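You operate a simulated robot arm through the tools that you are given. There is no shell and no other tool.

The job below is to be done with a simulated two-armed robot. You get a single attempt, and the scene is never put back.

TASK
Pump three shots of softener into the clear cup and stand it in the blue tray.
Fine: spill none and swing the spout aside again.

It is judged by the outcome, as a careful person would: the job done as asked, and still so three seconds after it is handed in. It fails if anything else is knocked over, pushed out of place, dropped, spilled or broken.

THE ROBOT
Two 7-joint arms with two-finger grippers on one trunk that stands fixed in place. Base frame: the origin is at the foot of the trunk, x ahead of it, y to its left, z up; the work surface is at about z = 900. Lengths are in mm, angles in degrees, forces in N, time in s.
The left shoulder is at [37, 175, 1253], the right one opposite. With the tool pointing down near the work surface each hand reaches from about 100 to 840 mm from the base axis, measured 20 degrees to its own side. Payload 2.94 kg a hand.
Tool frame (each hand has its own): the origin (TCP) lies between the finger pads and is the grasp point; the fingertips stand 30 mm ahead of it; z points along the fingers, y is the line along which they close. The gripper opens to 138 mm. The gripper's body begins 109 mm behind the TCP.
Orientation is that of the tool frame in the base frame, as [roll, pitch, yaw] about the fixed x, y, z axes, in that order (R = Rz(yaw) Ry(pitch) Rx(roll)). With the fingers straight down and closing along the base's y, the tool's x points along the base's -x, its y along +y and its z along -z.

THE INTERFACE
- The arms move only by the tool play_rows. It takes "left_commands", "right_commands" or both (then of equal length, played together; a hand with none holds still); each is text: rows parted by semicolons, each of 7 numbers parted by spaces: the opening, from 0 (shut) to 1 (fully open), then the shift along the base's x, y, z in mm, then the turn, a rotation vector about the base's x, y, z in degrees. In form: grip x y z ax ay az; .... A call has 1 to 20 rows; each row is the pose to reach, as a shift and turn from the pose commanded when the call began. Rows are played at 5 a second. More than 50 mm and 8.6 degrees between two rows, or a gripper value outside its range, and nothing of the call is played. Where a pose cannot be reached the arm comes as near as it can. A force on the tool above 40 N (or 10 N above the force at the start of the call, whichever is more), or a blocked arm, ends the call early, and 0.2 s more pass. Each finger halts on what it meets, pressing with about 37 N; the grip force reading is that of the motor and also rises with nothing between the fingers. The clock runs only during rows and for 0.2 s after the last one: add rows that repeat a pose to give the fingers time. The reply holds the time, the measured pose of the TCP, the force on the tool along the base axes, the opening and the grip force, in the units named above and with some noise, with the torque about the TCP (base axes, N m) and any sound that the robot's microphone picked up.
- Cameras (640 x 400 px; columns grow to the right, rows downward): "scene" is now at [76.1, -50.7, 1723.2]; the picture's right is [-0.54, -0.84, 0.00], its down [-0.59, 0.38, -0.71] and it looks along [0.59, -0.38, -0.71] (base axes); focal length 325 px, centre (320, 200). "left" rides on the left gripper at [71, -19, -146] in its tool frame; the picture's right is [0.26, 0.97, 0.00], its down [-0.85, 0.23, -0.48] and it looks along [-0.46, 0.12, 0.88] (tool axes); focal length 280 px, centre (320, 200). "right" rides on the right gripper at [71, 19, -146] in its tool frame; the picture's right is [-0.26, 0.97, 0.00], its down [-0.85, -0.23, -0.48] and it looks along [-0.46, -0.12, 0.88] (tool axes); focal length 280 px, centre (320, 200). There is no depth. A picture from a camera that has moved, and an enlarged one, comes with that camera's place and axes in the base frame and with its lens. The place of the scene camera against the robot may be out by one fixed shift of up to 18 mm in any direction.
- get_image(camera): a new picture of that camera. The clock stands still meanwhile.
- lift_body(by): slides the trunk up (or, below 0, down) by that many mm; the arms and the scene camera ride with it, the base frame stays. It gives what a move gives, with no picture.
- pan_tilt(pan, tilt): turns the head with the scene camera to pan (to the left, within 120 degrees either way) and tilt (down, from -29 to 69), counted from straight ahead of the robot. It gives what a move gives.
- zoom(camera, box): a new picture of the part [left, top, right, bottom] of that camera's present view, enlarged. The clock stands still meanwhile.
- hand_in(): hands the job in; it is judged then, once.

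Places have to be worked out from the pictures, the camera data and where the tool is seen. Open the grippers and draw the arms clear of the work before you hand the job in, unless the task says otherwise.

The tools are called after "Request:" as name(argument=value, ...) on one line, values as JSON. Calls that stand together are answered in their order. play_rows: Moves the arms, as the interface text tells. Its arguments: {"type":"object","properties":{"left_commands":{"type":"string"},"right_commands":{"type":"string"}},"required":[]} The other tools are called the same way: lift_body (by) slides the trunk up or down; pan_tilt (pan, tilt) turns the head that bears the scene camera; get_image (camera) takes a picture; zoom (camera, box) takes an enlarged picture of a part of a camera's view; hand_in () hands the job in.

At the start:

```text
t: 0.0
left_ee_pos: [509.7, -15.1, 1277.2]
left_ee_rot: [-180.0, 0.0, -179.9]
left_ft_force: [-0.2, 0.6, -0.2]
left_wrist_torque: [0.02, 0.0, -0.02]
left_opening: 138.0
left_gripper_force: 0.0
right_ee_pos: [456.1, -541.3, 1340.8]
right_ee_rot: [-179.9, 0.0, -179.8]
right_ft_force: [0.0, -0.8, 1.0]
right_wrist_torque: [0.01, 0.0, 0.0]
right_opening: 138.0
right_gripper_force: 0.1
trunk travel left (down, up): [-425.0, 309.0]
head pan, tilt: [-32.8, 45.0]
```

scene: 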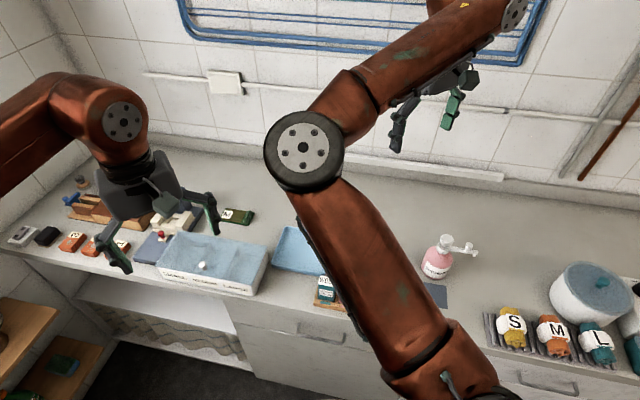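
right: 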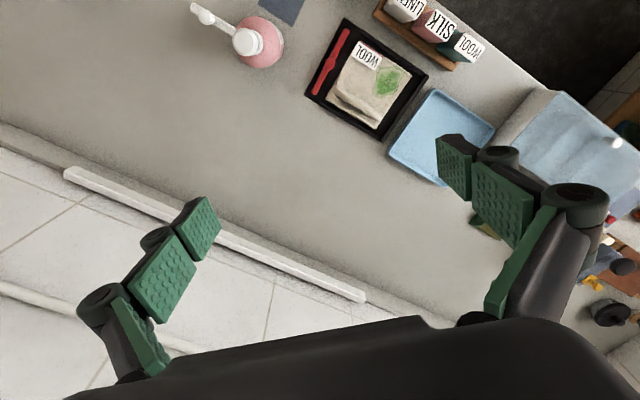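
left: 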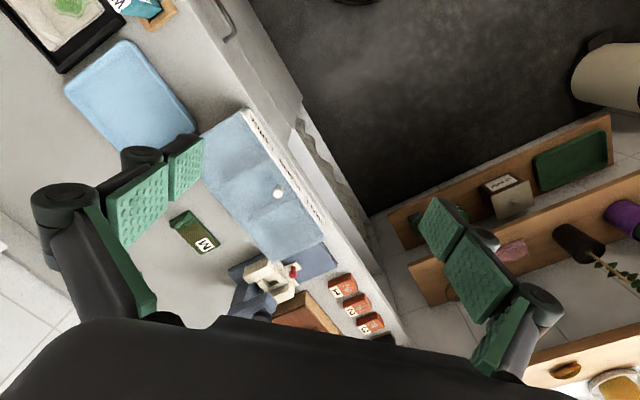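

The right arm blocks much of the scene view; the pink softener pump bottle is visible to the right of it, and the blue tray in the middle. I'll look closer at the scene before moving.

Request:
zoom(camera="scene", box=[380, 200, 640, 400])

Request:
zoom(camera="right", box=[160, 0, 500, 200])

Request:
zoom(camera="scene", box=[0, 150, 340, 350])

```text
2.00 times, centred on (510, 300) of scene
camera zoom: at [76.1, -50.7, 1723.2], right [-0.54, -0.84, 0.0], down [-0.59, 0.38, -0.71], along [0.59, -0.38, -0.71], focal length 650 px, centre (-60, 0)
```

zoom: 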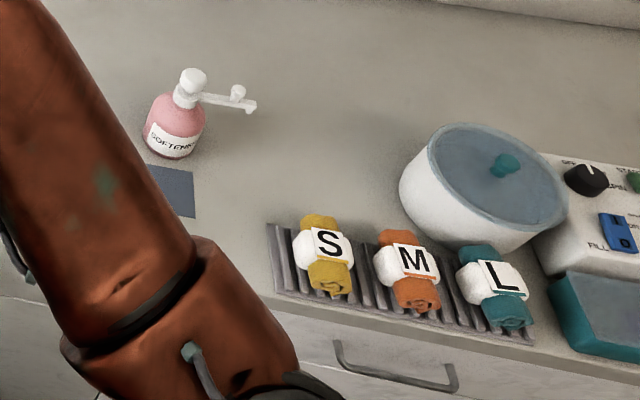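

```text
1.88 times, centred on (330, 100) of right
camera zoom: at [384.9, -522.4, 1486.7], right [0.26, 0.97, 0.0], down [0.85, -0.23, 0.48], along [0.46, -0.13, -0.88], focal length 528 px, centre (301, 388)
```

zoom: 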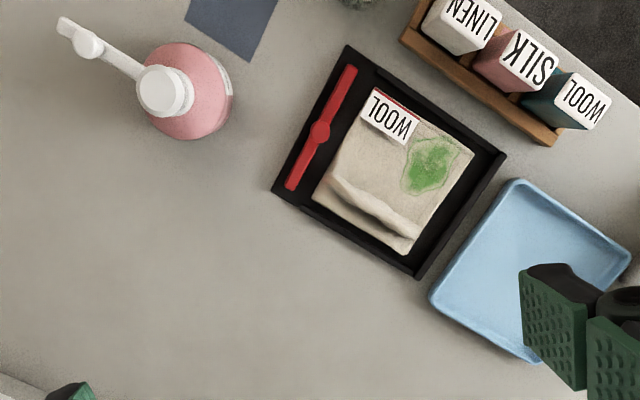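

```text
1.88 times, centred on (170, 250) of scene
camera zoom: at [76.1, -50.7, 1723.2], right [-0.54, -0.84, 0.0], down [-0.59, 0.38, -0.71], along [0.59, -0.38, -0.71], focal length 611 px, centre (602, 106)
```

zoom: 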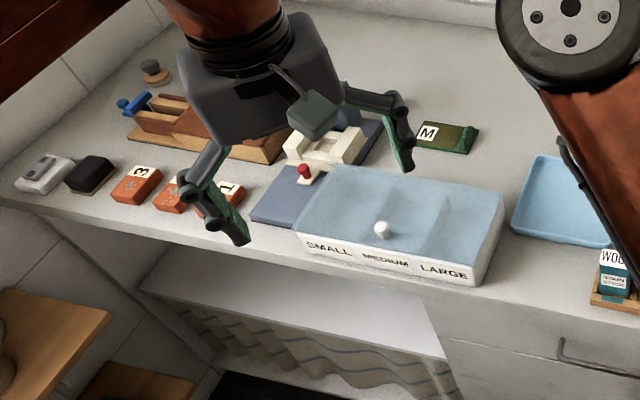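

The clear cup isn't visible yet; something greyish shows at the top edge of the right camera view. I'll turn the head to see past the right arm.

Request:
pan_tilt(pan=-60, tilt=50)

Request:
get_image(camera="scene")

Request:
zoom(camera="right", box=[200, 0, 400, 120])

```text
t: 0.9
left_ee_pos: [509.4, -16.4, 1276.5]
left_ee_rot: [-180.0, 0.1, 179.9]
left_ft_force: [-0.1, -0.7, 0.1]
left_wrist_torque: [-0.02, 0.0, -0.01]
left_opening: 138.2
left_gripper_force: 0.1
right_ee_pos: [457.2, -541.3, 1342.8]
right_ee_rot: [-180.0, -0.1, -179.9]
right_ft_force: [-0.3, -0.6, -0.5]
right_wrist_torque: [0.03, 0.01, 0.02]
right_opening: 137.8
right_gripper_force: 0.0
trunk travel left (down, up): [-425.0, 309.0]
head pan, tilt: [-60.0, 50.0]
```

```text
taken
camera scene: at [46.3, -73.3, 1716.3], right [-0.87, -0.5, 0.0], down [-0.38, 0.66, -0.64], along [0.32, -0.56, -0.77], focal length 325 px, centre (320, 200)
```

scene: 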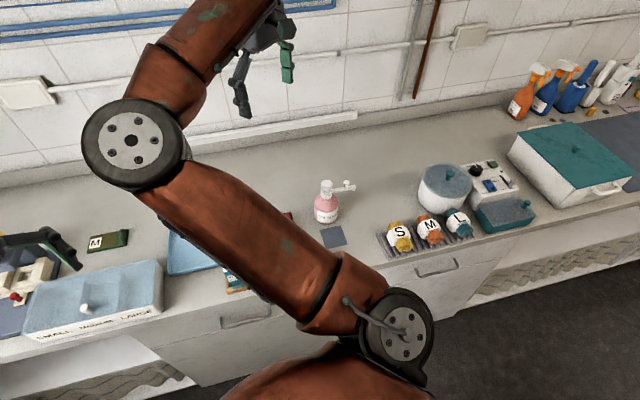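

```text
3.20 times, centred on (300, 60) of right
camera zoom: at [384.8, -522.4, 1486.7], right [0.26, 0.97, 0.0], down [0.85, -0.23, 0.48], along [0.46, -0.13, -0.88], focal length 897 px, centre (384, 648)
```

zoom: 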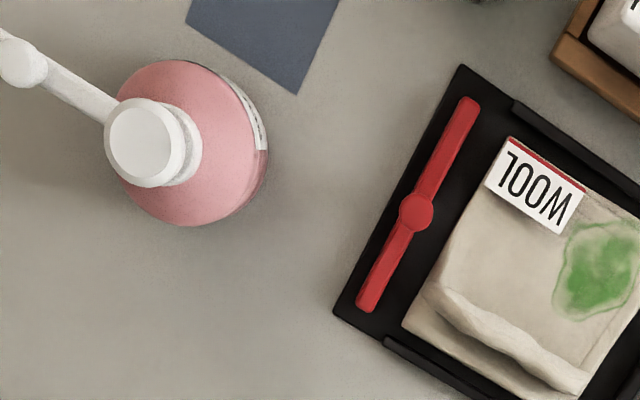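

The counter runs diagonally (about 45°) in the base frame. The softener bottle is around (340, -620), and a grey object shows near (327, -458) at the top edge of the right camera. I'll draw the right hand back to see it.

Request:
play_rows(right_commands="1 -40 0 20 0 0 0; 1 -80 0 40 0 0 0; 1 -120 0 60 0 0 0; 1 -150 0 80 0 0 0; 1 -150 0 80 0 0 0")

Request:
get_image(camera="right")

Request:
get_image(camera="scene")

```text
t: 2.1
left_ee_pos: [511.2, -15.1, 1275.8]
left_ee_rot: [180.0, -0.1, -179.9]
left_ft_force: [0.2, -0.2, -0.4]
left_wrist_torque: [0.01, -0.03, 0.0]
left_opening: 138.1
left_gripper_force: 0.0
right_ee_pos: [308.7, -539.2, 1423.7]
right_ee_rot: [-179.9, -0.1, -179.9]
right_ft_force: [0.7, 0.7, 0.2]
right_wrist_torque: [-0.01, 0.04, 0.01]
right_opening: 138.0
right_gripper_force: 0.0
trunk travel left (down, up): [-425.0, 309.0]
head pan, tilt: [-60.0, 50.0]
```

```text
taken
camera right: at [236.1, -519.9, 1568.7], right [0.26, 0.97, 0.0], down [0.85, -0.23, 0.48], along [0.46, -0.13, -0.88], focal length 280 px, centre (320, 200)
```

right: 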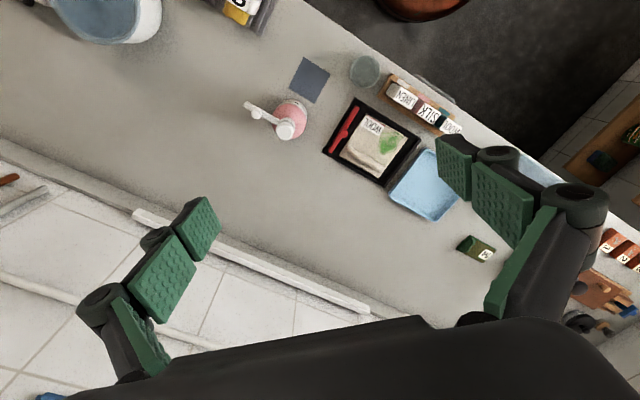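

```text
taken
camera scene: at [47.7, -73.4, 1716.2], right [-0.87, -0.5, 0.0], down [-0.38, 0.66, -0.64], along [0.32, -0.56, -0.77], focal length 325 px, centre (320, 200)
```

scene: 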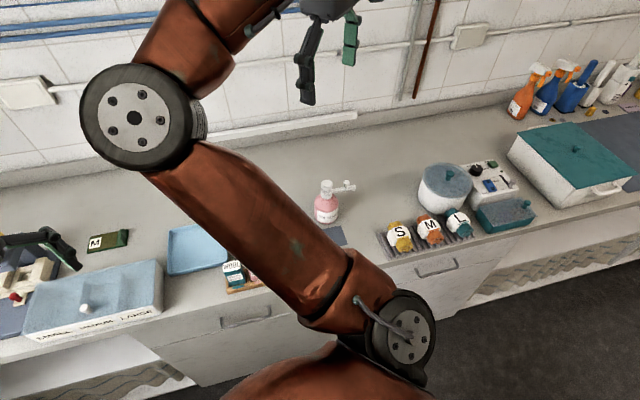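

The clear cup is now visible at (365, 71) in the right camera, between the grey mat and the row of fabric boxes. I'll zoom in on it and the bottle.

Request:
zoom(camera="right", box=[220, 30, 460, 180])

Request:
zoom(camera="right", box=[340, 50, 420, 100])

Request:
zoom(camera="right", box=[235, 85, 315, 145])

Request:
zoom(camera="scene", box=[280, 150, 400, 250])

```text
2.67 times, centred on (340, 105) of right
camera zoom: at [236.1, -519.9, 1568.7], right [0.26, 0.97, 0.0], down [0.85, -0.23, 0.48], along [0.46, -0.13, -0.88], focal length 748 px, centre (267, 453)
```

zoom: 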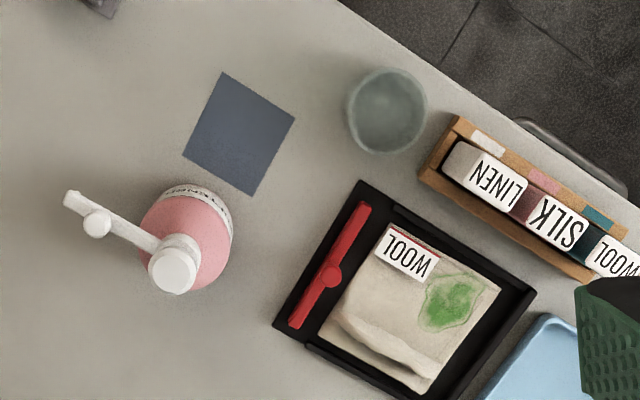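

```text
8.00 times, centred on (380, 75) of right
camera zoom: at [236.1, -519.9, 1568.7], right [0.26, 0.97, 0.0], down [0.85, -0.23, 0.48], along [0.46, -0.13, -0.88], focal length 2243 px, centre (-160, 1200)
```

zoom: 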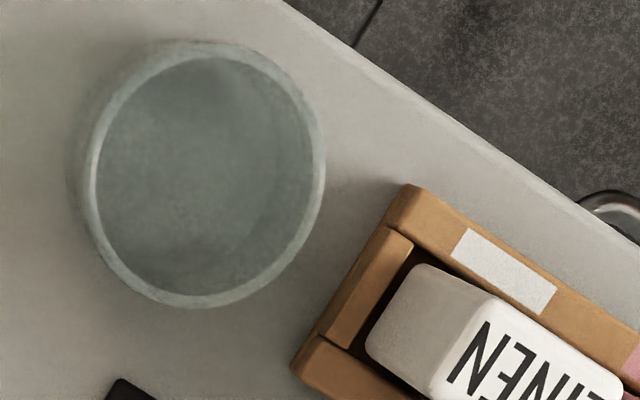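

```text
6.67 times, centred on (275, 115) of right
camera zoom: at [236.1, -519.9, 1568.7], right [0.26, 0.97, 0.0], down [0.85, -0.23, 0.48], along [0.46, -0.13, -0.88], focal length 1869 px, centre (620, 767)
```

zoom: 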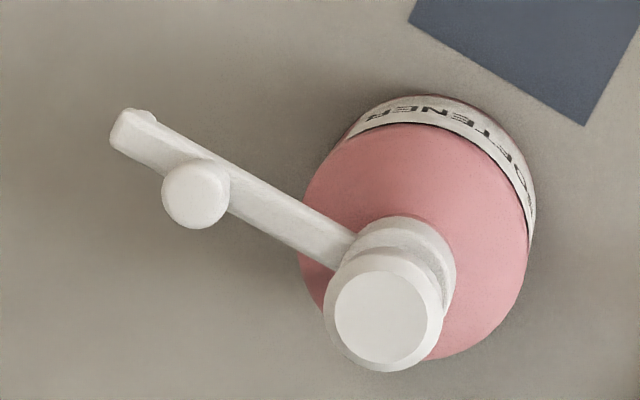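

```text
4.00 times, centred on (340, 200) of scene
camera zoom: at [47.7, -73.4, 1716.2], right [-0.87, -0.5, 0.0], down [-0.38, 0.66, -0.64], along [0.32, -0.56, -0.77], focal length 1299 px, centre (240, 200)
```

zoom: 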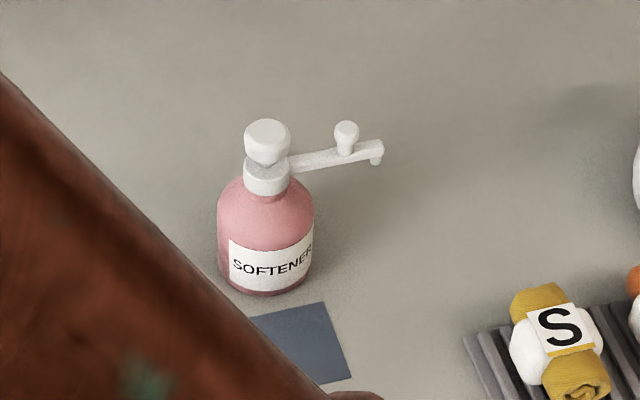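

From two right-camera views I triangulate the pump head top at about (352, -620, 1046), the swing knob at (309, -661, 1036), the mat centre at (292, -559) and the cup near (297, -446). The left arm is in the way of space the right elbow might use, so I'll draw it back to the left, and move the right hand lower for a close look.

Request:
play_rows(left_commands="1 -30 40 10 0 0 0; 1 -60 80 20 0 0 0; 1 -90 120 30 0 0 0; 1 -120 160 40 0 0 0; 1 -150 200 40 0 0 0; 1 -180 240 40 0 0 0; 1 -200 270 40 0 0 0; 1 -200 270 40 0 0 0", right_commands="1 -25 20 -30 0 0 0; 1 -50 40 -60 0 0 0; 1 -75 55 -90 0 0 0; 1 -95 70 -130 0 0 0; 1 -110 80 -165 0 0 0; 1 -110 90 -200 0 0 0; 1 -110 90 -235 0 0 0; 1 -110 90 -235 0 0 0")

Request:
get_image(camera="right")

Request:
get_image(camera="scene")

```text
refused: row 1 steps farther than a row can; nothing moved
```

```text
taken
camera right: at [236.1, -519.9, 1568.7], right [0.26, 0.97, 0.0], down [0.85, -0.23, 0.48], along [0.46, -0.13, -0.88], focal length 280 px, centre (320, 200)
```

right: 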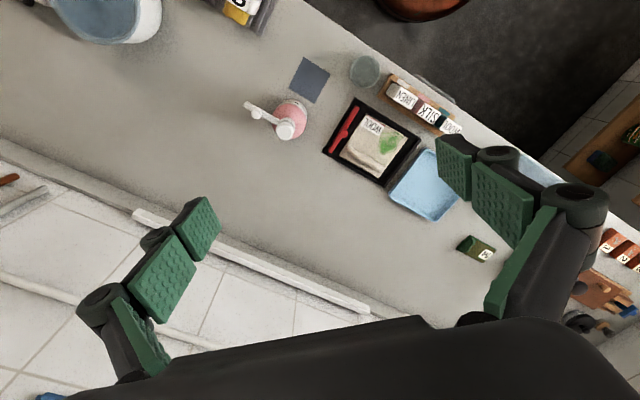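

```text
taken
camera scene: at [47.7, -73.4, 1716.2], right [-0.87, -0.5, 0.0], down [-0.38, 0.66, -0.64], along [0.32, -0.56, -0.77], focal length 325 px, centre (320, 200)
```

scene: 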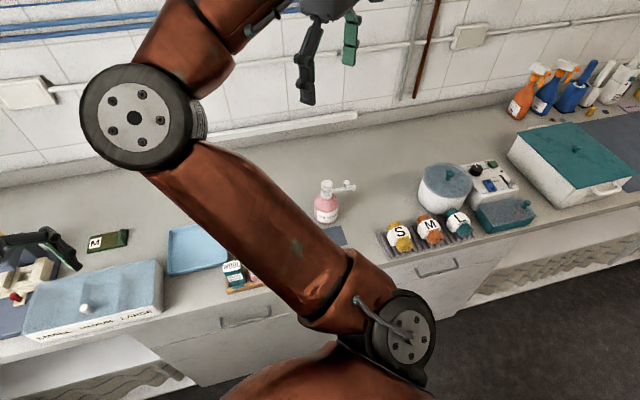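

The step limit is on the combined 50 mm length and was slightly exceeded, so nothing moved. I'll retry with smaller steps (≤45 mm).

Request:
play_rows(left_commands="1 -20 30 10 0 0 0; 1 -40 60 20 0 0 0; 1 -60 90 30 0 0 0; 1 -80 120 40 0 0 0; 1 -100 150 40 0 0 0; 1 -120 180 40 0 0 0; 1 -140 210 40 0 0 0; 1 -160 240 40 0 0 0; 1 -160 240 40 0 0 0", right_commands="1 -15 10 -30 0 0 0; 1 -30 20 -60 0 0 0; 1 -45 30 -90 0 0 0; 1 -60 40 -120 0 0 0; 1 -75 50 -150 0 0 0; 1 -90 65 -180 0 0 0; 1 -100 80 -210 0 0 0; 1 -110 90 -235 0 0 0; 1 -110 90 -235 0 0 0")

Request:
get_image(camera="right")

Request:
get_image(camera="scene")

```text
t: 4.1
left_ee_pos: [352.6, 224.5, 1315.2]
left_ee_rot: [179.9, -0.1, 179.8]
left_ft_force: [0.3, -0.4, 0.7]
left_wrist_torque: [0.05, 0.01, 0.03]
left_opening: 137.8
left_gripper_force: 0.0
right_ee_pos: [209.7, -465.2, 1217.9]
right_ee_rot: [-180.0, -0.2, -179.9]
right_ft_force: [0.3, 0.2, -0.1]
right_wrist_torque: [0.02, 0.01, 0.04]
right_opening: 138.0
right_gripper_force: 0.0
right hand out of reach, approached as far as the arm can: row 7, 8, 9
trunk travel left (down, up): [-425.0, 309.0]
head pan, tilt: [-60.0, 50.0]
```

```text
taken
camera right: at [138.2, -445.0, 1363.6], right [0.26, 0.97, 0.0], down [0.85, -0.23, 0.47], along [0.46, -0.12, -0.88], focal length 280 px, centre (320, 200)
```

right: 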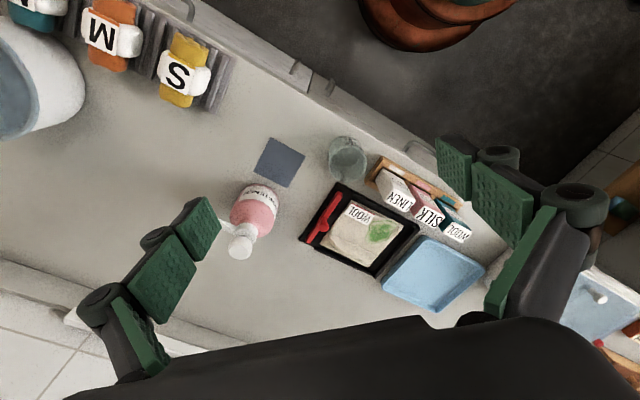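

```text
taken
camera scene: at [47.6, -74.4, 1716.2], right [-0.87, -0.5, 0.0], down [-0.38, 0.66, -0.64], along [0.32, -0.56, -0.77], focal length 325 px, centre (320, 200)
```

scene: 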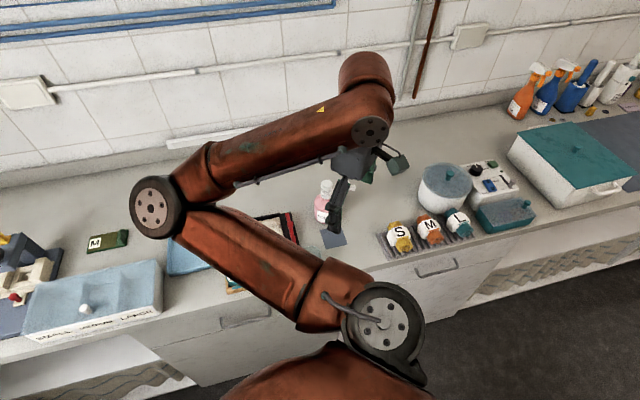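

The right hand stopped at (210, -465, 1218), short of the requested height there. From this view the cup is well visible; I'll zoom for a better fix on it, the bottle and the spout.

Request:
zoom(camera="right", box=[310, 120, 390, 200])

Request:
zoom(camera="right", box=[210, 130, 310, 270])

Request:
zoom(camera="right", box=[300, 150, 500, 320])

```text
5.00 times, centred on (350, 160) of right
camera zoom: at [138.2, -445.0, 1363.6], right [0.26, 0.97, 0.0], down [0.85, -0.23, 0.47], along [0.46, -0.12, -0.88], focal length 1402 px, centre (170, 400)
```

zoom: 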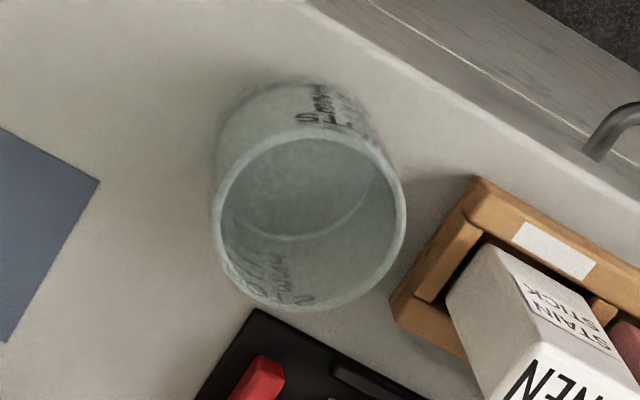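

```text
2.86 times, centred on (260, 200) of right
camera zoom: at [138.2, -445.0, 1363.6], right [0.26, 0.97, 0.0], down [0.85, -0.23, 0.47], along [0.46, -0.12, -0.88], focal length 801 px, centre (491, 200)
```

zoom: 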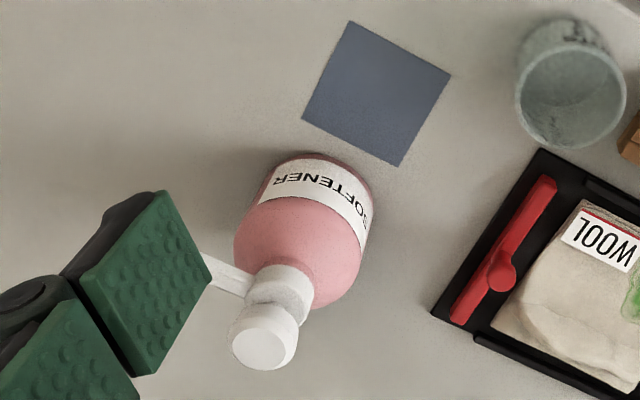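

```text
2.35 times, centred on (400, 235) of right
camera zoom: at [138.2, -445.0, 1363.6], right [0.26, 0.97, 0.0], down [0.85, -0.23, 0.47], along [0.46, -0.12, -0.88], focal length 660 px, centre (132, 118)
```

zoom: 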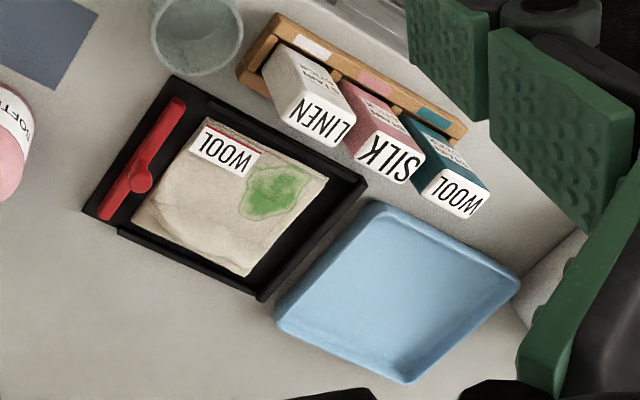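

Triangulating: cup centre ≈ (299, -444), rim z ≈ 962, diameter ≈ 60 mm; the wooden box end lies ~50 mm away on its +x+y side, the black tray corner at about (348, -470). I'll move the right hand over the cup (closing along base y) with the gripper narrowed, staying high, and check reach.

Request:
play_rows(right_commands="0.8 30 0 0 0 0 0; 0.65 60 0 0 0 0 0; 0.65 90 0 0 0 0 0; 0.65 100 5 0 0 0 0; 0.65 100 5 0 0 0 0")

Request:
get_image(camera="right")

```text
t: 5.3
left_ee_pos: [352.4, 224.0, 1315.7]
left_ee_rot: [179.9, 0.0, -180.0]
left_ft_force: [0.0, 0.8, 1.0]
left_wrist_torque: [-0.02, 0.01, 0.02]
left_opening: 137.9
left_gripper_force: 0.1
right_ee_pos: [308.5, -457.6, 1220.5]
right_ee_rot: [-179.9, 0.0, -179.9]
right_ft_force: [0.0, -0.4, -0.5]
right_wrist_torque: [0.05, 0.0, -0.02]
right_opening: 89.7
right_gripper_force: 0.0
trunk travel left (down, up): [-425.0, 309.0]
head pan, tilt: [-60.0, 50.0]
```

```text
taken
camera right: at [236.5, -437.4, 1366.1], right [0.26, 0.97, 0.0], down [0.85, -0.23, 0.48], along [0.46, -0.13, -0.88], focal length 280 px, centre (320, 200)
```

right: 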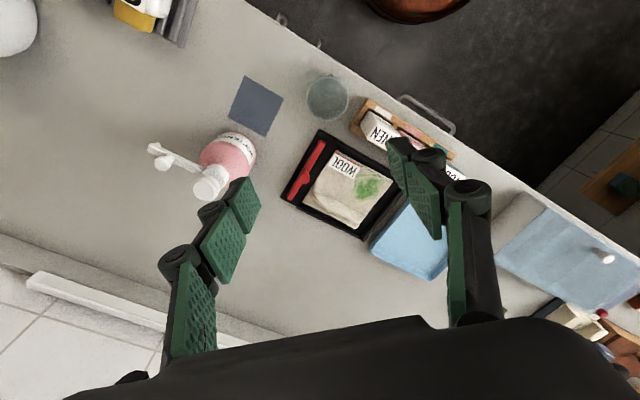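

The pose follows from the reached position, good: hand at (308.5, -457.6, 1220.5). I'll zoom from here to refine the cup, spout and head positions.

Request:
zoom(camera="right", box=[290, 60, 370, 130])

Request:
zoom(camera="right", box=[140, 120, 270, 210])

```text
5.71 times, centred on (330, 95) of right
camera zoom: at [236.5, -437.4, 1366.1], right [0.26, 0.97, 0.0], down [0.85, -0.23, 0.48], along [0.46, -0.13, -0.88], focal length 1602 px, centre (263, 800)
```

zoom: 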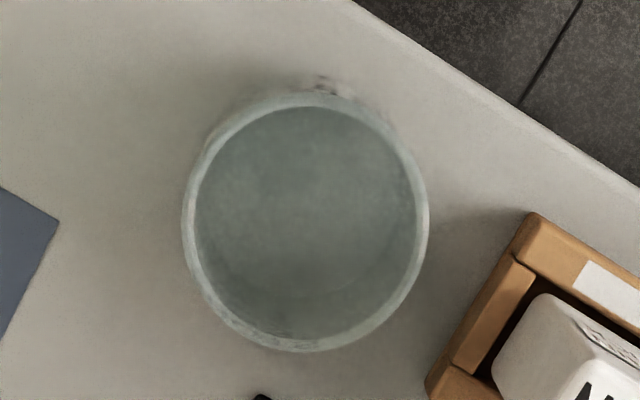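

```text
4.44 times, centred on (205, 165) of right
camera zoom: at [236.5, -437.4, 1366.1], right [0.26, 0.97, 0.0], down [0.85, -0.23, 0.48], along [0.46, -0.13, -0.88], focal length 1246 px, centre (831, 356)
```

zoom: 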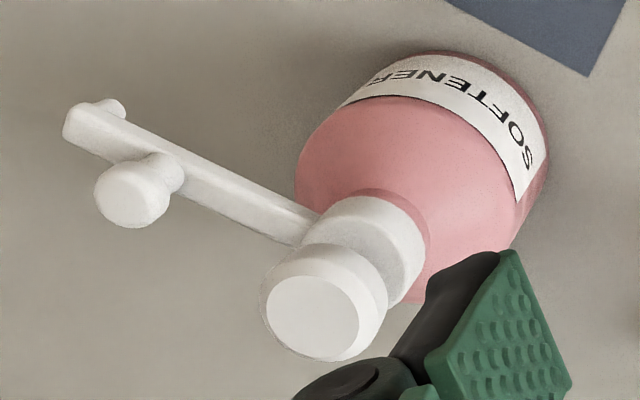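

Refined: cup centre (298.5, -444), diameter ~59, rim z ~962. I'll descend to just above the rim with the gripper narrowed to ~79 mm and turned +15° about z to keep the finger clear of the wooden box, then check.

Request:
play_rows(right_commands="0.57 -2 3 -40 0 0 4; 0.57 -4 6 -80 0 0 8; 0.57 -6 9 -120 0 0 12; 0.57 -8 11 -160 0 0 15; 0.57 -9 12 -195 0 0 15; 0.57 -9 12 -195 0 0 15")

Request:
get_image(camera="right")

Request:
get_image(camera="scene")

```text
t: 6.7
left_ee_pos: [351.2, 228.3, 1315.7]
left_ee_rot: [-179.9, 0.0, -179.9]
left_ft_force: [0.0, -0.2, 0.3]
left_wrist_torque: [-0.08, 0.0, -0.01]
left_opening: 138.0
left_gripper_force: 0.0
right_ee_pos: [284.7, -505.4, 1032.0]
right_ee_rot: [-179.9, 0.1, -164.8]
right_ft_force: [0.4, -0.8, 0.1]
right_wrist_torque: [-0.08, 0.02, 0.02]
right_opening: 78.7
right_gripper_force: 0.1
right hand out of reach, approached as far as the arm can: row 3, 4, 5, 6
trunk travel left (down, up): [-425.0, 309.0]
head pan, tilt: [-60.0, 50.0]
```

```text
taken
camera right: at [211.5, -505.3, 1177.8], right [0.0, 1.0, 0.0], down [0.88, 0.0, 0.48], along [0.48, 0.0, -0.88], focal length 280 px, centre (320, 200)
```

right: 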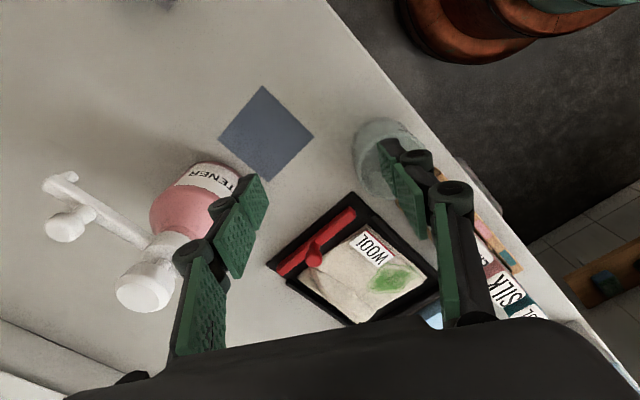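

```text
taken
camera scene: at [45.5, -69.2, 1716.6], right [-0.87, -0.5, 0.0], down [-0.38, 0.66, -0.64], along [0.32, -0.56, -0.76], focal length 325 px, centre (320, 200)
```

scene: 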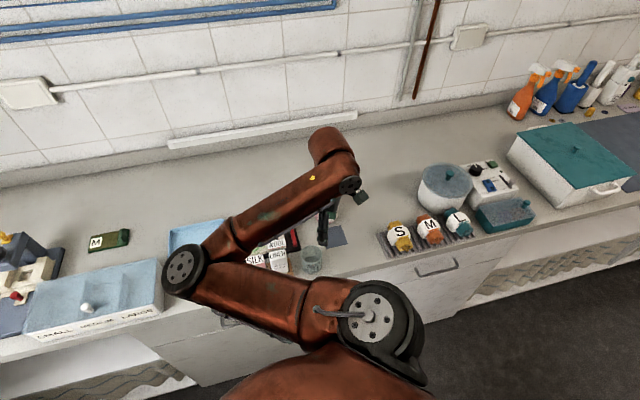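

The arm can't fold close enough: at this trunk height the cup is inside its minimum reach (it stopped at (285, -505, 1032)). Raising the trunk will put the shoulder farther above the work, so I'll lift it by 220 mm.

Request:
lift_body(by=220)

Request:
get_image(camera="right")

Request:
get_image(camera="scene")

```text
t: 9.1
left_ee_pos: [349.4, 225.6, 1536.2]
left_ee_rot: [-180.0, -0.1, -179.9]
left_ft_force: [0.5, 0.8, 0.7]
left_wrist_torque: [-0.01, -0.03, -0.02]
left_opening: 138.2
left_gripper_force: 0.1
right_ee_pos: [286.2, -510.4, 1252.6]
right_ee_rot: [-179.9, 0.0, -164.9]
right_ft_force: [0.8, -1.0, -0.3]
right_wrist_torque: [0.02, -0.02, -0.01]
right_opening: 78.8
right_gripper_force: 0.0
trunk travel left (down, up): [-645.0, 89.0]
head pan, tilt: [-60.0, 50.0]
```

```text
taken
camera right: at [212.7, -510.3, 1396.9], right [0.0, 1.0, 0.0], down [0.88, 0.0, 0.48], along [0.48, 0.0, -0.88], focal length 280 px, centre (320, 200)
```

right: 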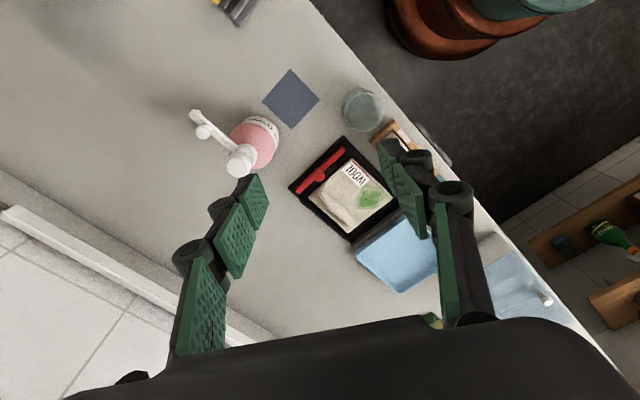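

```text
taken
camera scene: at [12.7, -73.1, 1935.9], right [-0.87, -0.5, 0.0], down [-0.38, 0.66, -0.64], along [0.32, -0.56, -0.77], focal length 325 px, centre (320, 200)
```

scene: 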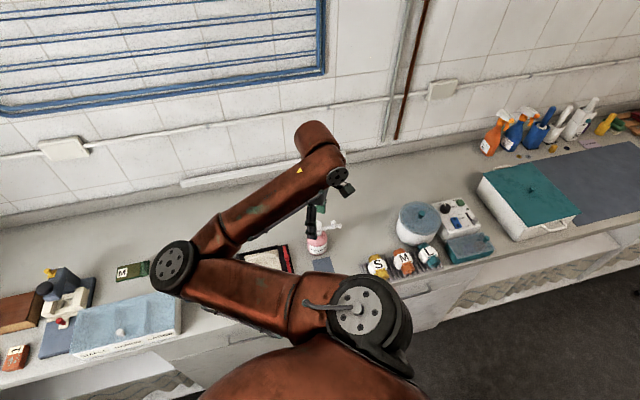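

Hand now at (286, -510, 1251) with trunk raised. I'll move over the cup and down to z ≈ 1015 (tips ~985, above the 962 rim), and check.

Request:
play_rows(right_commands="0.57 3 16 -25 0 0 0; 0.57 6 32 -55 0 0 0; 0.57 9 48 -90 0 0 0; 0.57 12 60 -130 0 0 0; 0.57 12 66 -170 0 0 0; 0.57 12 66 -205 0 0 0; 0.57 12 66 -235 0 0 0; 0.57 12 66 -235 0 0 0")

Request:
get_image(camera="right")

Request:
get_image(camera="scene")

```text
t: 10.8
left_ee_pos: [350.3, 226.3, 1536.8]
left_ee_rot: [180.0, 0.0, 180.0]
left_ft_force: [0.4, -0.9, -0.2]
left_wrist_torque: [0.0, -0.02, 0.02]
left_opening: 138.0
left_gripper_force: 0.0
right_ee_pos: [297.8, -445.8, 1019.0]
right_ee_rot: [-179.6, 0.1, -165.0]
right_ft_force: [0.2, 0.6, 0.6]
right_wrist_torque: [0.02, -0.01, -0.03]
right_opening: 78.7
right_gripper_force: 0.1
right hand out of reach, approached as far as the arm can: row 2, 3
trunk travel left (down, up): [-645.0, 89.0]
head pan, tilt: [-60.0, 50.0]
```

```text
taken
camera right: at [222.9, -444.5, 1163.4], right [0.01, 1.0, -0.01], down [0.88, 0.0, 0.48], along [0.48, -0.01, -0.88], focal length 280 px, centre (320, 200)
```

right: 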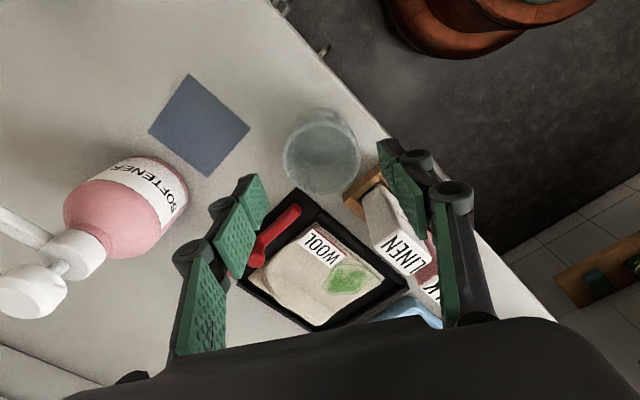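

```text
taken
camera scene: at [12.4, -71.9, 1936.1], right [-0.87, -0.5, 0.0], down [-0.38, 0.66, -0.64], along [0.32, -0.56, -0.77], focal length 325 px, centre (320, 200)
```

scene: 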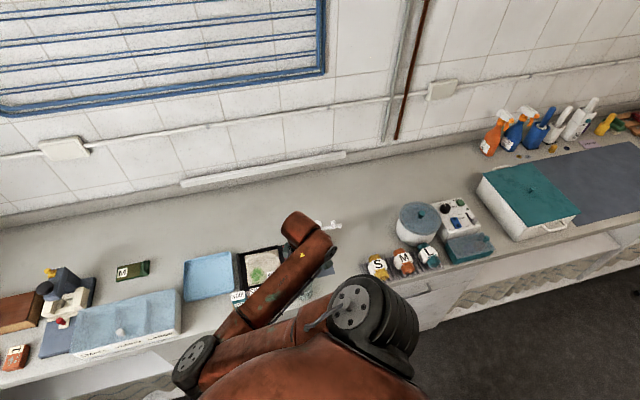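

The hand is now right above the cup at about (296.4, -444.5, 1017). I'll zoom to verify the cup's centring before lowering.

Request:
zoom(camera="right", box=[260, 90, 400, 210])

Request:
zoom(camera="scene", box=[160, 220, 360, 345])

```text
3.33 times, centred on (330, 150) of right
camera zoom: at [222.9, -444.5, 1163.4], right [0.01, 1.0, -0.01], down [0.88, 0.0, 0.48], along [0.48, -0.01, -0.88], focal length 935 px, centre (287, 367)
```

zoom: 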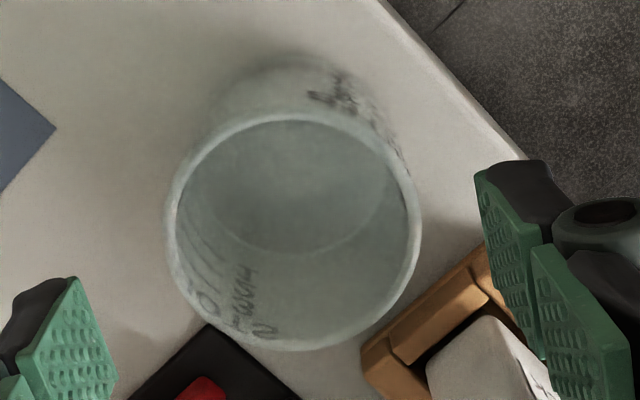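

```text
3.20 times, centred on (260, 282) of scene
camera zoom: at [12.4, -71.9, 1936.1], right [-0.87, -0.5, 0.0], down [-0.38, 0.66, -0.64], along [0.32, -0.56, -0.77], focal length 1039 px, centre (512, -64)
```

zoom: 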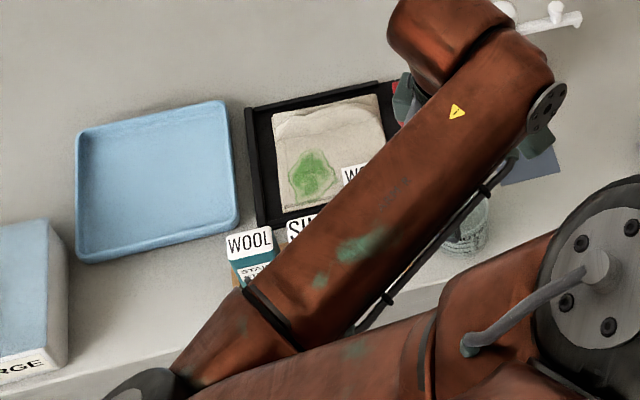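

Cup centre from this view is (297, -445), matching the hand's (296.4, -444.5). I'll lower straight to TCP z ≈ 938 with the fingers still open.

Request:
play_rows(right_commands="0.57 1 0 -30 0 0 0; 0.57 1 0 -60 0 0 0; 0.57 1 0 -80 0 0 0; 0.57 1 0 -80 0 0 0")

Request:
get_image(camera="right")

```text
t: 11.8
left_ee_pos: [349.1, 226.2, 1537.1]
left_ee_rot: [-179.9, -0.1, -179.9]
left_ft_force: [0.5, 0.2, 0.2]
left_wrist_torque: [0.0, 0.01, 0.0]
left_opening: 138.0
left_gripper_force: 0.1
right_ee_pos: [304.9, -449.3, 943.6]
right_ee_rot: [-179.4, 0.6, -165.3]
right_ft_force: [-0.1, 0.2, -0.2]
right_wrist_torque: [-0.02, -0.01, -0.02]
right_opening: 78.6
right_gripper_force: 0.1
trunk travel left (down, up): [-645.0, 89.0]
head pan, tilt: [-60.0, 50.0]
```

```text
taken
camera right: at [228.8, -446.9, 1087.2], right [0.01, 1.0, -0.01], down [0.87, 0.0, 0.49], along [0.49, -0.01, -0.87], focal length 280 px, centre (320, 200)
```

right: 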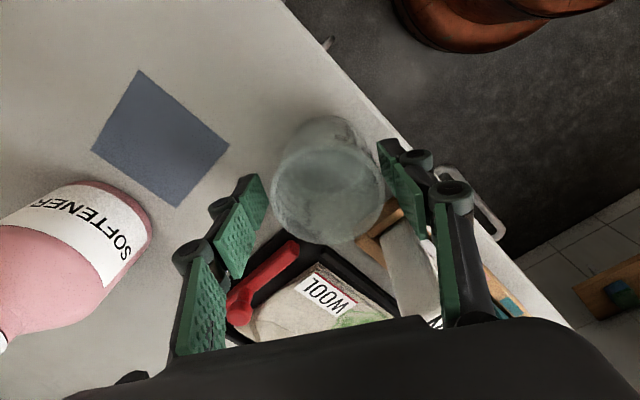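

The hand settled at ≈(304, -447, 941), about 6 mm off in x. I'll correct that before closing.

Request:
play_rows(right_commands="0.57 -6 3 -3 0 0 0; 0.57 -6 3 -3 0 0 0")

Request:
zoom(camera="right", box=[220, 90, 440, 260])

```text
t: 12.4
left_ee_pos: [350.9, 226.3, 1535.8]
left_ee_rot: [180.0, 0.0, -179.9]
left_ft_force: [0.4, 0.5, -1.0]
left_wrist_torque: [-0.04, 0.01, 0.02]
left_opening: 138.0
left_gripper_force: 0.1
right_ee_pos: [292.6, -448.5, 937.2]
right_ee_rot: [-179.4, 0.0, -165.4]
right_ft_force: [0.9, -0.1, -0.4]
right_wrist_torque: [-0.03, -0.01, -0.01]
right_opening: 78.6
right_gripper_force: 0.0
trunk travel left (down, up): [-645.0, 89.0]
head pan, tilt: [-60.0, 50.0]
```

```text
2.35 times, centred on (330, 175) of right
camera zoom: at [218.3, -445.4, 1081.9], right [0.01, 1.0, -0.01], down [0.88, 0.0, 0.48], along [0.48, -0.01, -0.88], focal length 660 px, centre (296, 259)
```

zoom: 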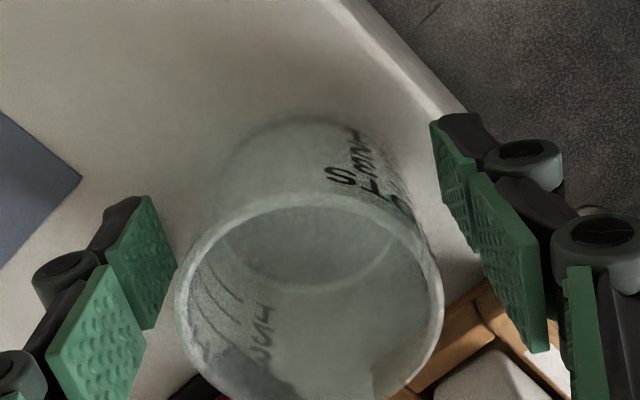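

It is now at ≈(292, -445, 936); the arm lags its command somewhat. I'll shift +5 in x and let it settle.

Request:
play_rows(right_commands="0.57 5 -1 2 0 0 0; 0.57 5 -1 2 0 0 0; 0.57 5 -1 2 0 0 0")

Request:
get_image(camera="right")

```text
t: 13.2
left_ee_pos: [350.0, 226.4, 1536.9]
left_ee_rot: [-180.0, 0.0, -180.0]
left_ft_force: [-0.3, 0.5, 0.4]
left_wrist_torque: [0.0, -0.02, 0.01]
left_opening: 137.9
left_gripper_force: 0.1
right_ee_pos: [299.6, -445.5, 938.8]
right_ee_rot: [-179.7, 0.0, -165.1]
right_ft_force: [-0.3, 0.6, 0.1]
right_wrist_torque: [-0.01, 0.02, -0.01]
right_opening: 78.5
right_gripper_force: 0.1
trunk travel left (down, up): [-645.0, 89.0]
head pan, tilt: [-60.0, 50.0]
```

```text
taken
camera right: at [224.8, -444.2, 1083.7], right [0.01, 1.0, 0.0], down [0.88, 0.0, 0.48], along [0.48, -0.01, -0.88], focal length 280 px, centre (320, 200)
```

right: 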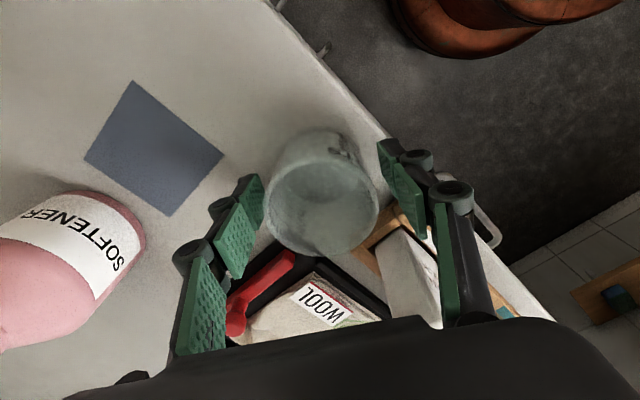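

The hand is centred on the cup at (298, -444, 938). Closing the fingers onto it now.

Request:
play_rows(right_commands="0.5 0 0 0 0 0 0; 0.45 0 0 0 0 0 0; 0.41 0 0 0 0 0 0; 0.38 0 0 0 0 0 0; 0.36 0 0 0 0 0 0; 0.36 0 0 0 0 0 0")

Request:
get_image(camera="right")

```text
t: 14.7
left_ee_pos: [349.5, 226.1, 1537.4]
left_ee_rot: [180.0, 0.0, 179.9]
left_ft_force: [-0.7, 0.0, -0.6]
left_wrist_torque: [0.0, 0.01, 0.0]
left_opening: 138.2
left_gripper_force: 0.0
right_ee_pos: [299.1, -446.7, 938.8]
right_ee_rot: [-179.5, 0.1, -165.2]
right_ft_force: [1.0, 0.8, 2.1]
right_wrist_torque: [0.11, -0.07, -0.01]
right_opening: 57.4
right_gripper_force: 37.1
trunk travel left (down, up): [-645.0, 89.0]
head pan, tilt: [-60.0, 50.0]
```

```text
taken
camera right: at [224.3, -444.5, 1083.9], right [0.01, 1.0, -0.01], down [0.88, 0.0, 0.48], along [0.48, -0.01, -0.88], focal length 280 px, centre (320, 200)
```

right: 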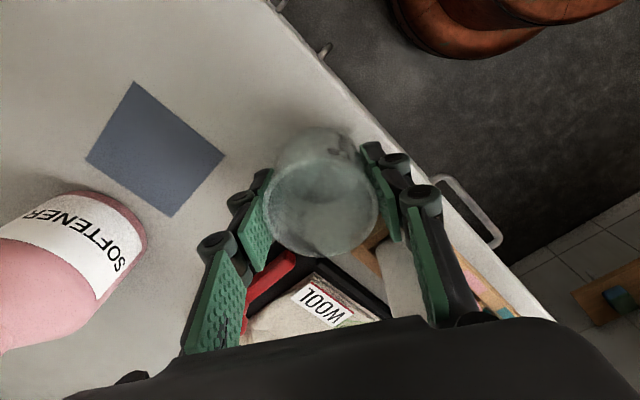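

The cup is held (57.4 mm, 37 N). Now I lift it 40 mm, carry it over the mat at ≈(290.5, -559.5) while turning the hand by -30° so the fingers clear the bottle.

Request:
play_rows(right_commands="0.36 0 0 20 0 0 0; 0.36 0 0 40 0 0 0; 0.36 -1 -15 42 0 0 -4; 0.36 -2 -35 42 0 0 -9; 0.36 -4 -55 42 0 0 -14; 0.36 -5 -75 42 0 0 -19; 0.36 -6 -95 42 0 0 -24; 0.36 -7 -110 42 0 0 -29; 0.36 -7 -115 42 0 0 -30; 0.36 -7 -115 42 0 0 -30; 0.36 -7 -115 42 0 0 -30")

Request:
get_image(camera="right")

Request:
get_image(camera="scene")

```text
t: 17.1
left_ee_pos: [350.5, 225.8, 1536.7]
left_ee_rot: [179.9, 0.0, -180.0]
left_ft_force: [-0.3, -0.9, 0.8]
left_wrist_torque: [0.0, 0.0, -0.01]
left_opening: 138.2
left_gripper_force: 0.0
right_ee_pos: [290.7, -558.1, 978.6]
right_ee_rot: [-179.9, -0.1, 165.1]
right_ft_force: [-0.1, 0.3, -0.2]
right_wrist_torque: [0.0, -0.01, -0.01]
right_opening: 57.5
right_gripper_force: 36.3
trunk travel left (down, up): [-645.0, 89.0]
head pan, tilt: [-60.0, 50.0]
```

```text
taken
camera right: at [226.7, -521.5, 1123.8], right [0.5, 0.87, 0.0], down [0.76, -0.44, 0.48], along [0.41, -0.24, -0.88], focal length 280 px, centre (320, 200)
```

right: 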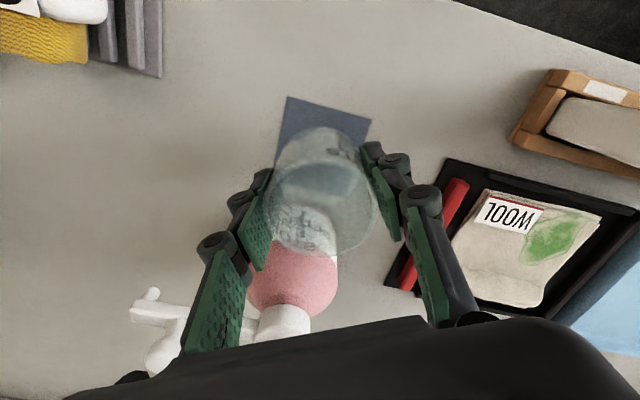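

```text
taken
camera scene: at [12.6, -73.2, 1936.1], right [-0.87, -0.5, 0.0], down [-0.38, 0.66, -0.64], along [0.32, -0.56, -0.77], focal length 325 px, centre (320, 200)
```

scene: 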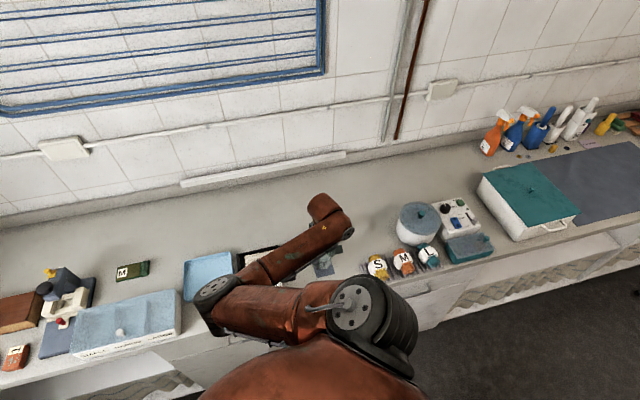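

The cup is held above the mat at (290.4, -558.2), and the mat centre re-measured is ≈(291, -559). I'll lower it about 38 mm, watching the force reading.

Request:
play_rows(right_commands="0.36 0 -1 -15 0 0 0; 0.36 0 -1 -28 0 0 0; 0.36 0 -1 -35 0 0 0; 0.36 0 -1 -38 0 0 0; 0.36 0 -1 -38 0 0 0")

```text
t: 18.2
left_ee_pos: [350.6, 224.7, 1536.7]
left_ee_rot: [-180.0, 0.0, 180.0]
left_ft_force: [0.3, 0.0, 0.1]
left_wrist_torque: [-0.02, 0.02, -0.01]
left_opening: 138.0
left_gripper_force: 0.1
right_ee_pos: [290.7, -559.9, 940.8]
right_ee_rot: [-179.9, 0.0, 165.1]
right_ft_force: [-0.2, -0.3, -0.9]
right_wrist_torque: [0.0, 0.02, 0.0]
right_opening: 57.3
right_gripper_force: 37.2
trunk travel left (down, up): [-645.0, 89.0]
head pan, tilt: [-60.0, 50.0]
```

No contact yet at z ≈ 940. I'll creep down in 1 mm steps to feel the mat.

Request:
play_rows(right_commands="0.36 0 0 -1 0 0 0; 0.36 0 0 -1 0 0 0; 0.36 0 0 -1.5 0 0 0; 0.36 0 0 -1.5 0 0 0")

Request:
get_image(camera="right")

```text
t: 19.2
left_ee_pos: [350.3, 225.6, 1536.5]
left_ee_rot: [-179.9, -0.1, -180.0]
left_ft_force: [-0.9, 0.0, -0.7]
left_wrist_torque: [0.01, -0.02, 0.01]
left_opening: 138.0
left_gripper_force: 0.2
right_ee_pos: [292.2, -559.3, 938.1]
right_ee_rot: [-179.8, 0.0, 165.2]
right_ft_force: [-1.0, -0.8, 0.8]
right_wrist_torque: [-0.09, 0.02, -0.01]
right_opening: 57.5
right_gripper_force: 36.9
trunk travel left (down, up): [-645.0, 89.0]
head pan, tilt: [-60.0, 50.0]
```

```text
taken
camera right: at [227.8, -522.3, 1084.0], right [0.5, 0.87, 0.0], down [0.76, -0.44, 0.48], along [0.41, -0.24, -0.88], focal length 280 px, centre (320, 200)
```

right: 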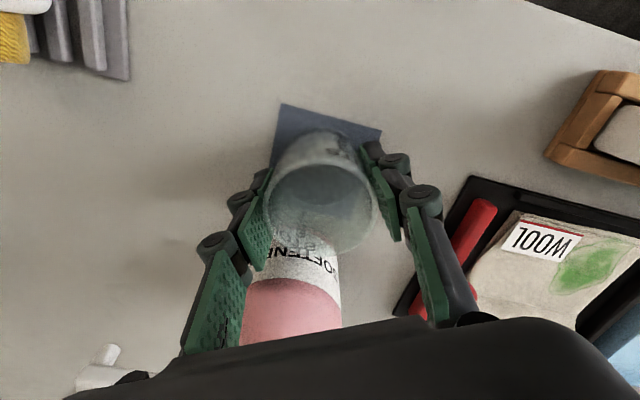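

The height matches the original resting height and a slight torque shows contact. I'll open the fingers gently to release the cup.

Request:
play_rows(right_commands="0.44 0 0 0 0 0 0; 0.48 0 0 0 0 0 0; 0.54 0 0 0 0 0 0; 0.57 0 0 0 0 0 0; 0.57 0 0 0 0 0 0")

Request:
get_image(camera="right")

Request:
zoom(camera="scene", box=[240, 180, 420, 300])

```text
t: 20.4
left_ee_pos: [350.8, 226.1, 1535.9]
left_ee_rot: [-179.9, 0.0, 180.0]
left_ft_force: [0.6, -0.7, -0.8]
left_wrist_torque: [-0.03, 0.05, 0.03]
left_opening: 138.0
left_gripper_force: 0.0
right_ee_pos: [292.8, -559.1, 938.0]
right_ee_rot: [-179.8, -0.1, 165.1]
right_ft_force: [-0.2, -0.5, -0.1]
right_wrist_torque: [-0.02, 0.01, 0.03]
right_opening: 78.9
right_gripper_force: 0.0
trunk travel left (down, up): [-645.0, 89.0]
head pan, tilt: [-60.0, 50.0]
```

```text
taken
camera right: at [228.0, -522.2, 1083.8], right [0.5, 0.87, 0.0], down [0.76, -0.44, 0.48], along [0.41, -0.24, -0.88], focal length 280 px, centre (320, 200)
```

right: 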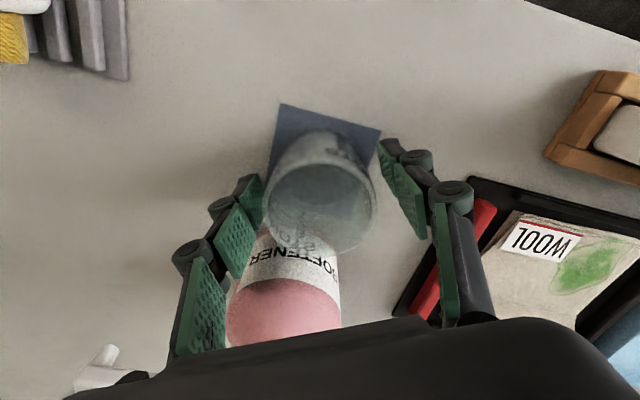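

```text
3.33 times, centred on (330, 240) of scene
camera zoom: at [12.5, -73.0, 1936.1], right [-0.87, -0.5, 0.0], down [-0.38, 0.66, -0.64], along [0.32, -0.56, -0.77], focal length 1083 px, centre (287, 67)
```

zoom: 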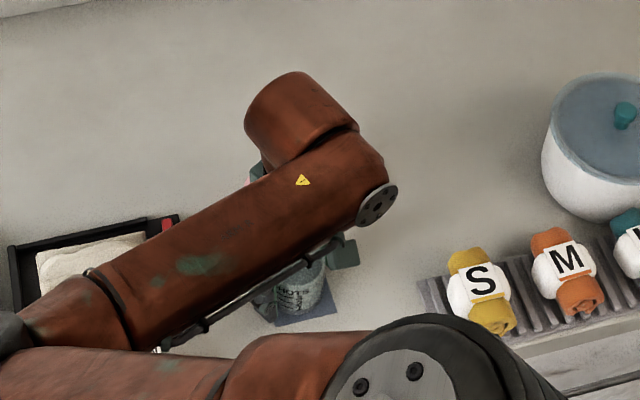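

The cup stands on the mat, released. I'll lift the hand straight up and look at cup, bottle and spout from above.

Request:
play_rows(right_commands="0.57 0 0 30 0 0 0; 0.57 0 0 70 0 0 0; 0.57 0 0 110 0 0 0; 0.57 0 0 150 0 0 0; 0.57 -10 10 190 0 0 0; 0.57 -20 20 220 0 0 0; 0.57 -20 20 220 0 0 0")

Request:
get_image(camera="right")

Request:
get_image(camera="scene")

```text
t: 22.1
left_ee_pos: [351.0, 225.1, 1536.8]
left_ee_rot: [180.0, 0.0, -180.0]
left_ft_force: [-0.2, 0.1, -0.2]
left_wrist_torque: [0.01, 0.02, -0.02]
left_opening: 137.9
left_gripper_force: 0.0
right_ee_pos: [272.0, -535.5, 1158.7]
right_ee_rot: [-180.0, 0.0, 165.0]
right_ft_force: [0.3, -0.8, -0.4]
right_wrist_torque: [0.02, 0.0, -0.03]
right_opening: 78.7
right_gripper_force: 0.1
trunk travel left (down, up): [-645.0, 89.0]
head pan, tilt: [-60.0, 50.0]
```

```text
taken
camera right: at [207.1, -499.6, 1304.7], right [0.5, 0.87, 0.0], down [0.76, -0.44, 0.48], along [0.41, -0.24, -0.88], focal length 280 px, centre (320, 200)
```

right: 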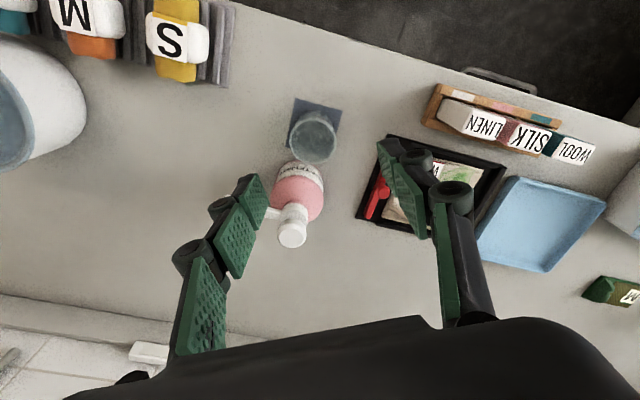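

```text
taken
camera scene: at [13.0, -73.7, 1936.0], right [-0.87, -0.5, 0.0], down [-0.38, 0.66, -0.64], along [0.32, -0.56, -0.77], focal length 325 px, centre (320, 200)
```

scene: 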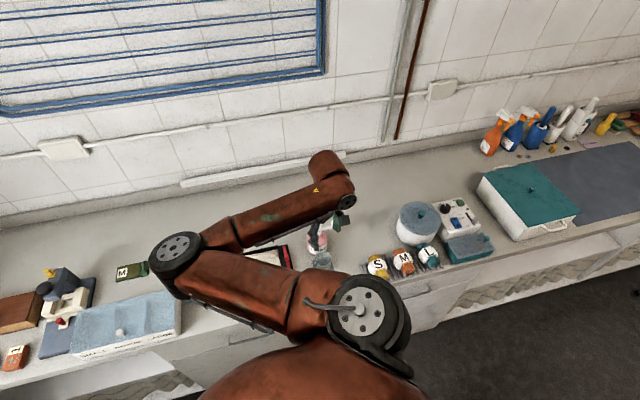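

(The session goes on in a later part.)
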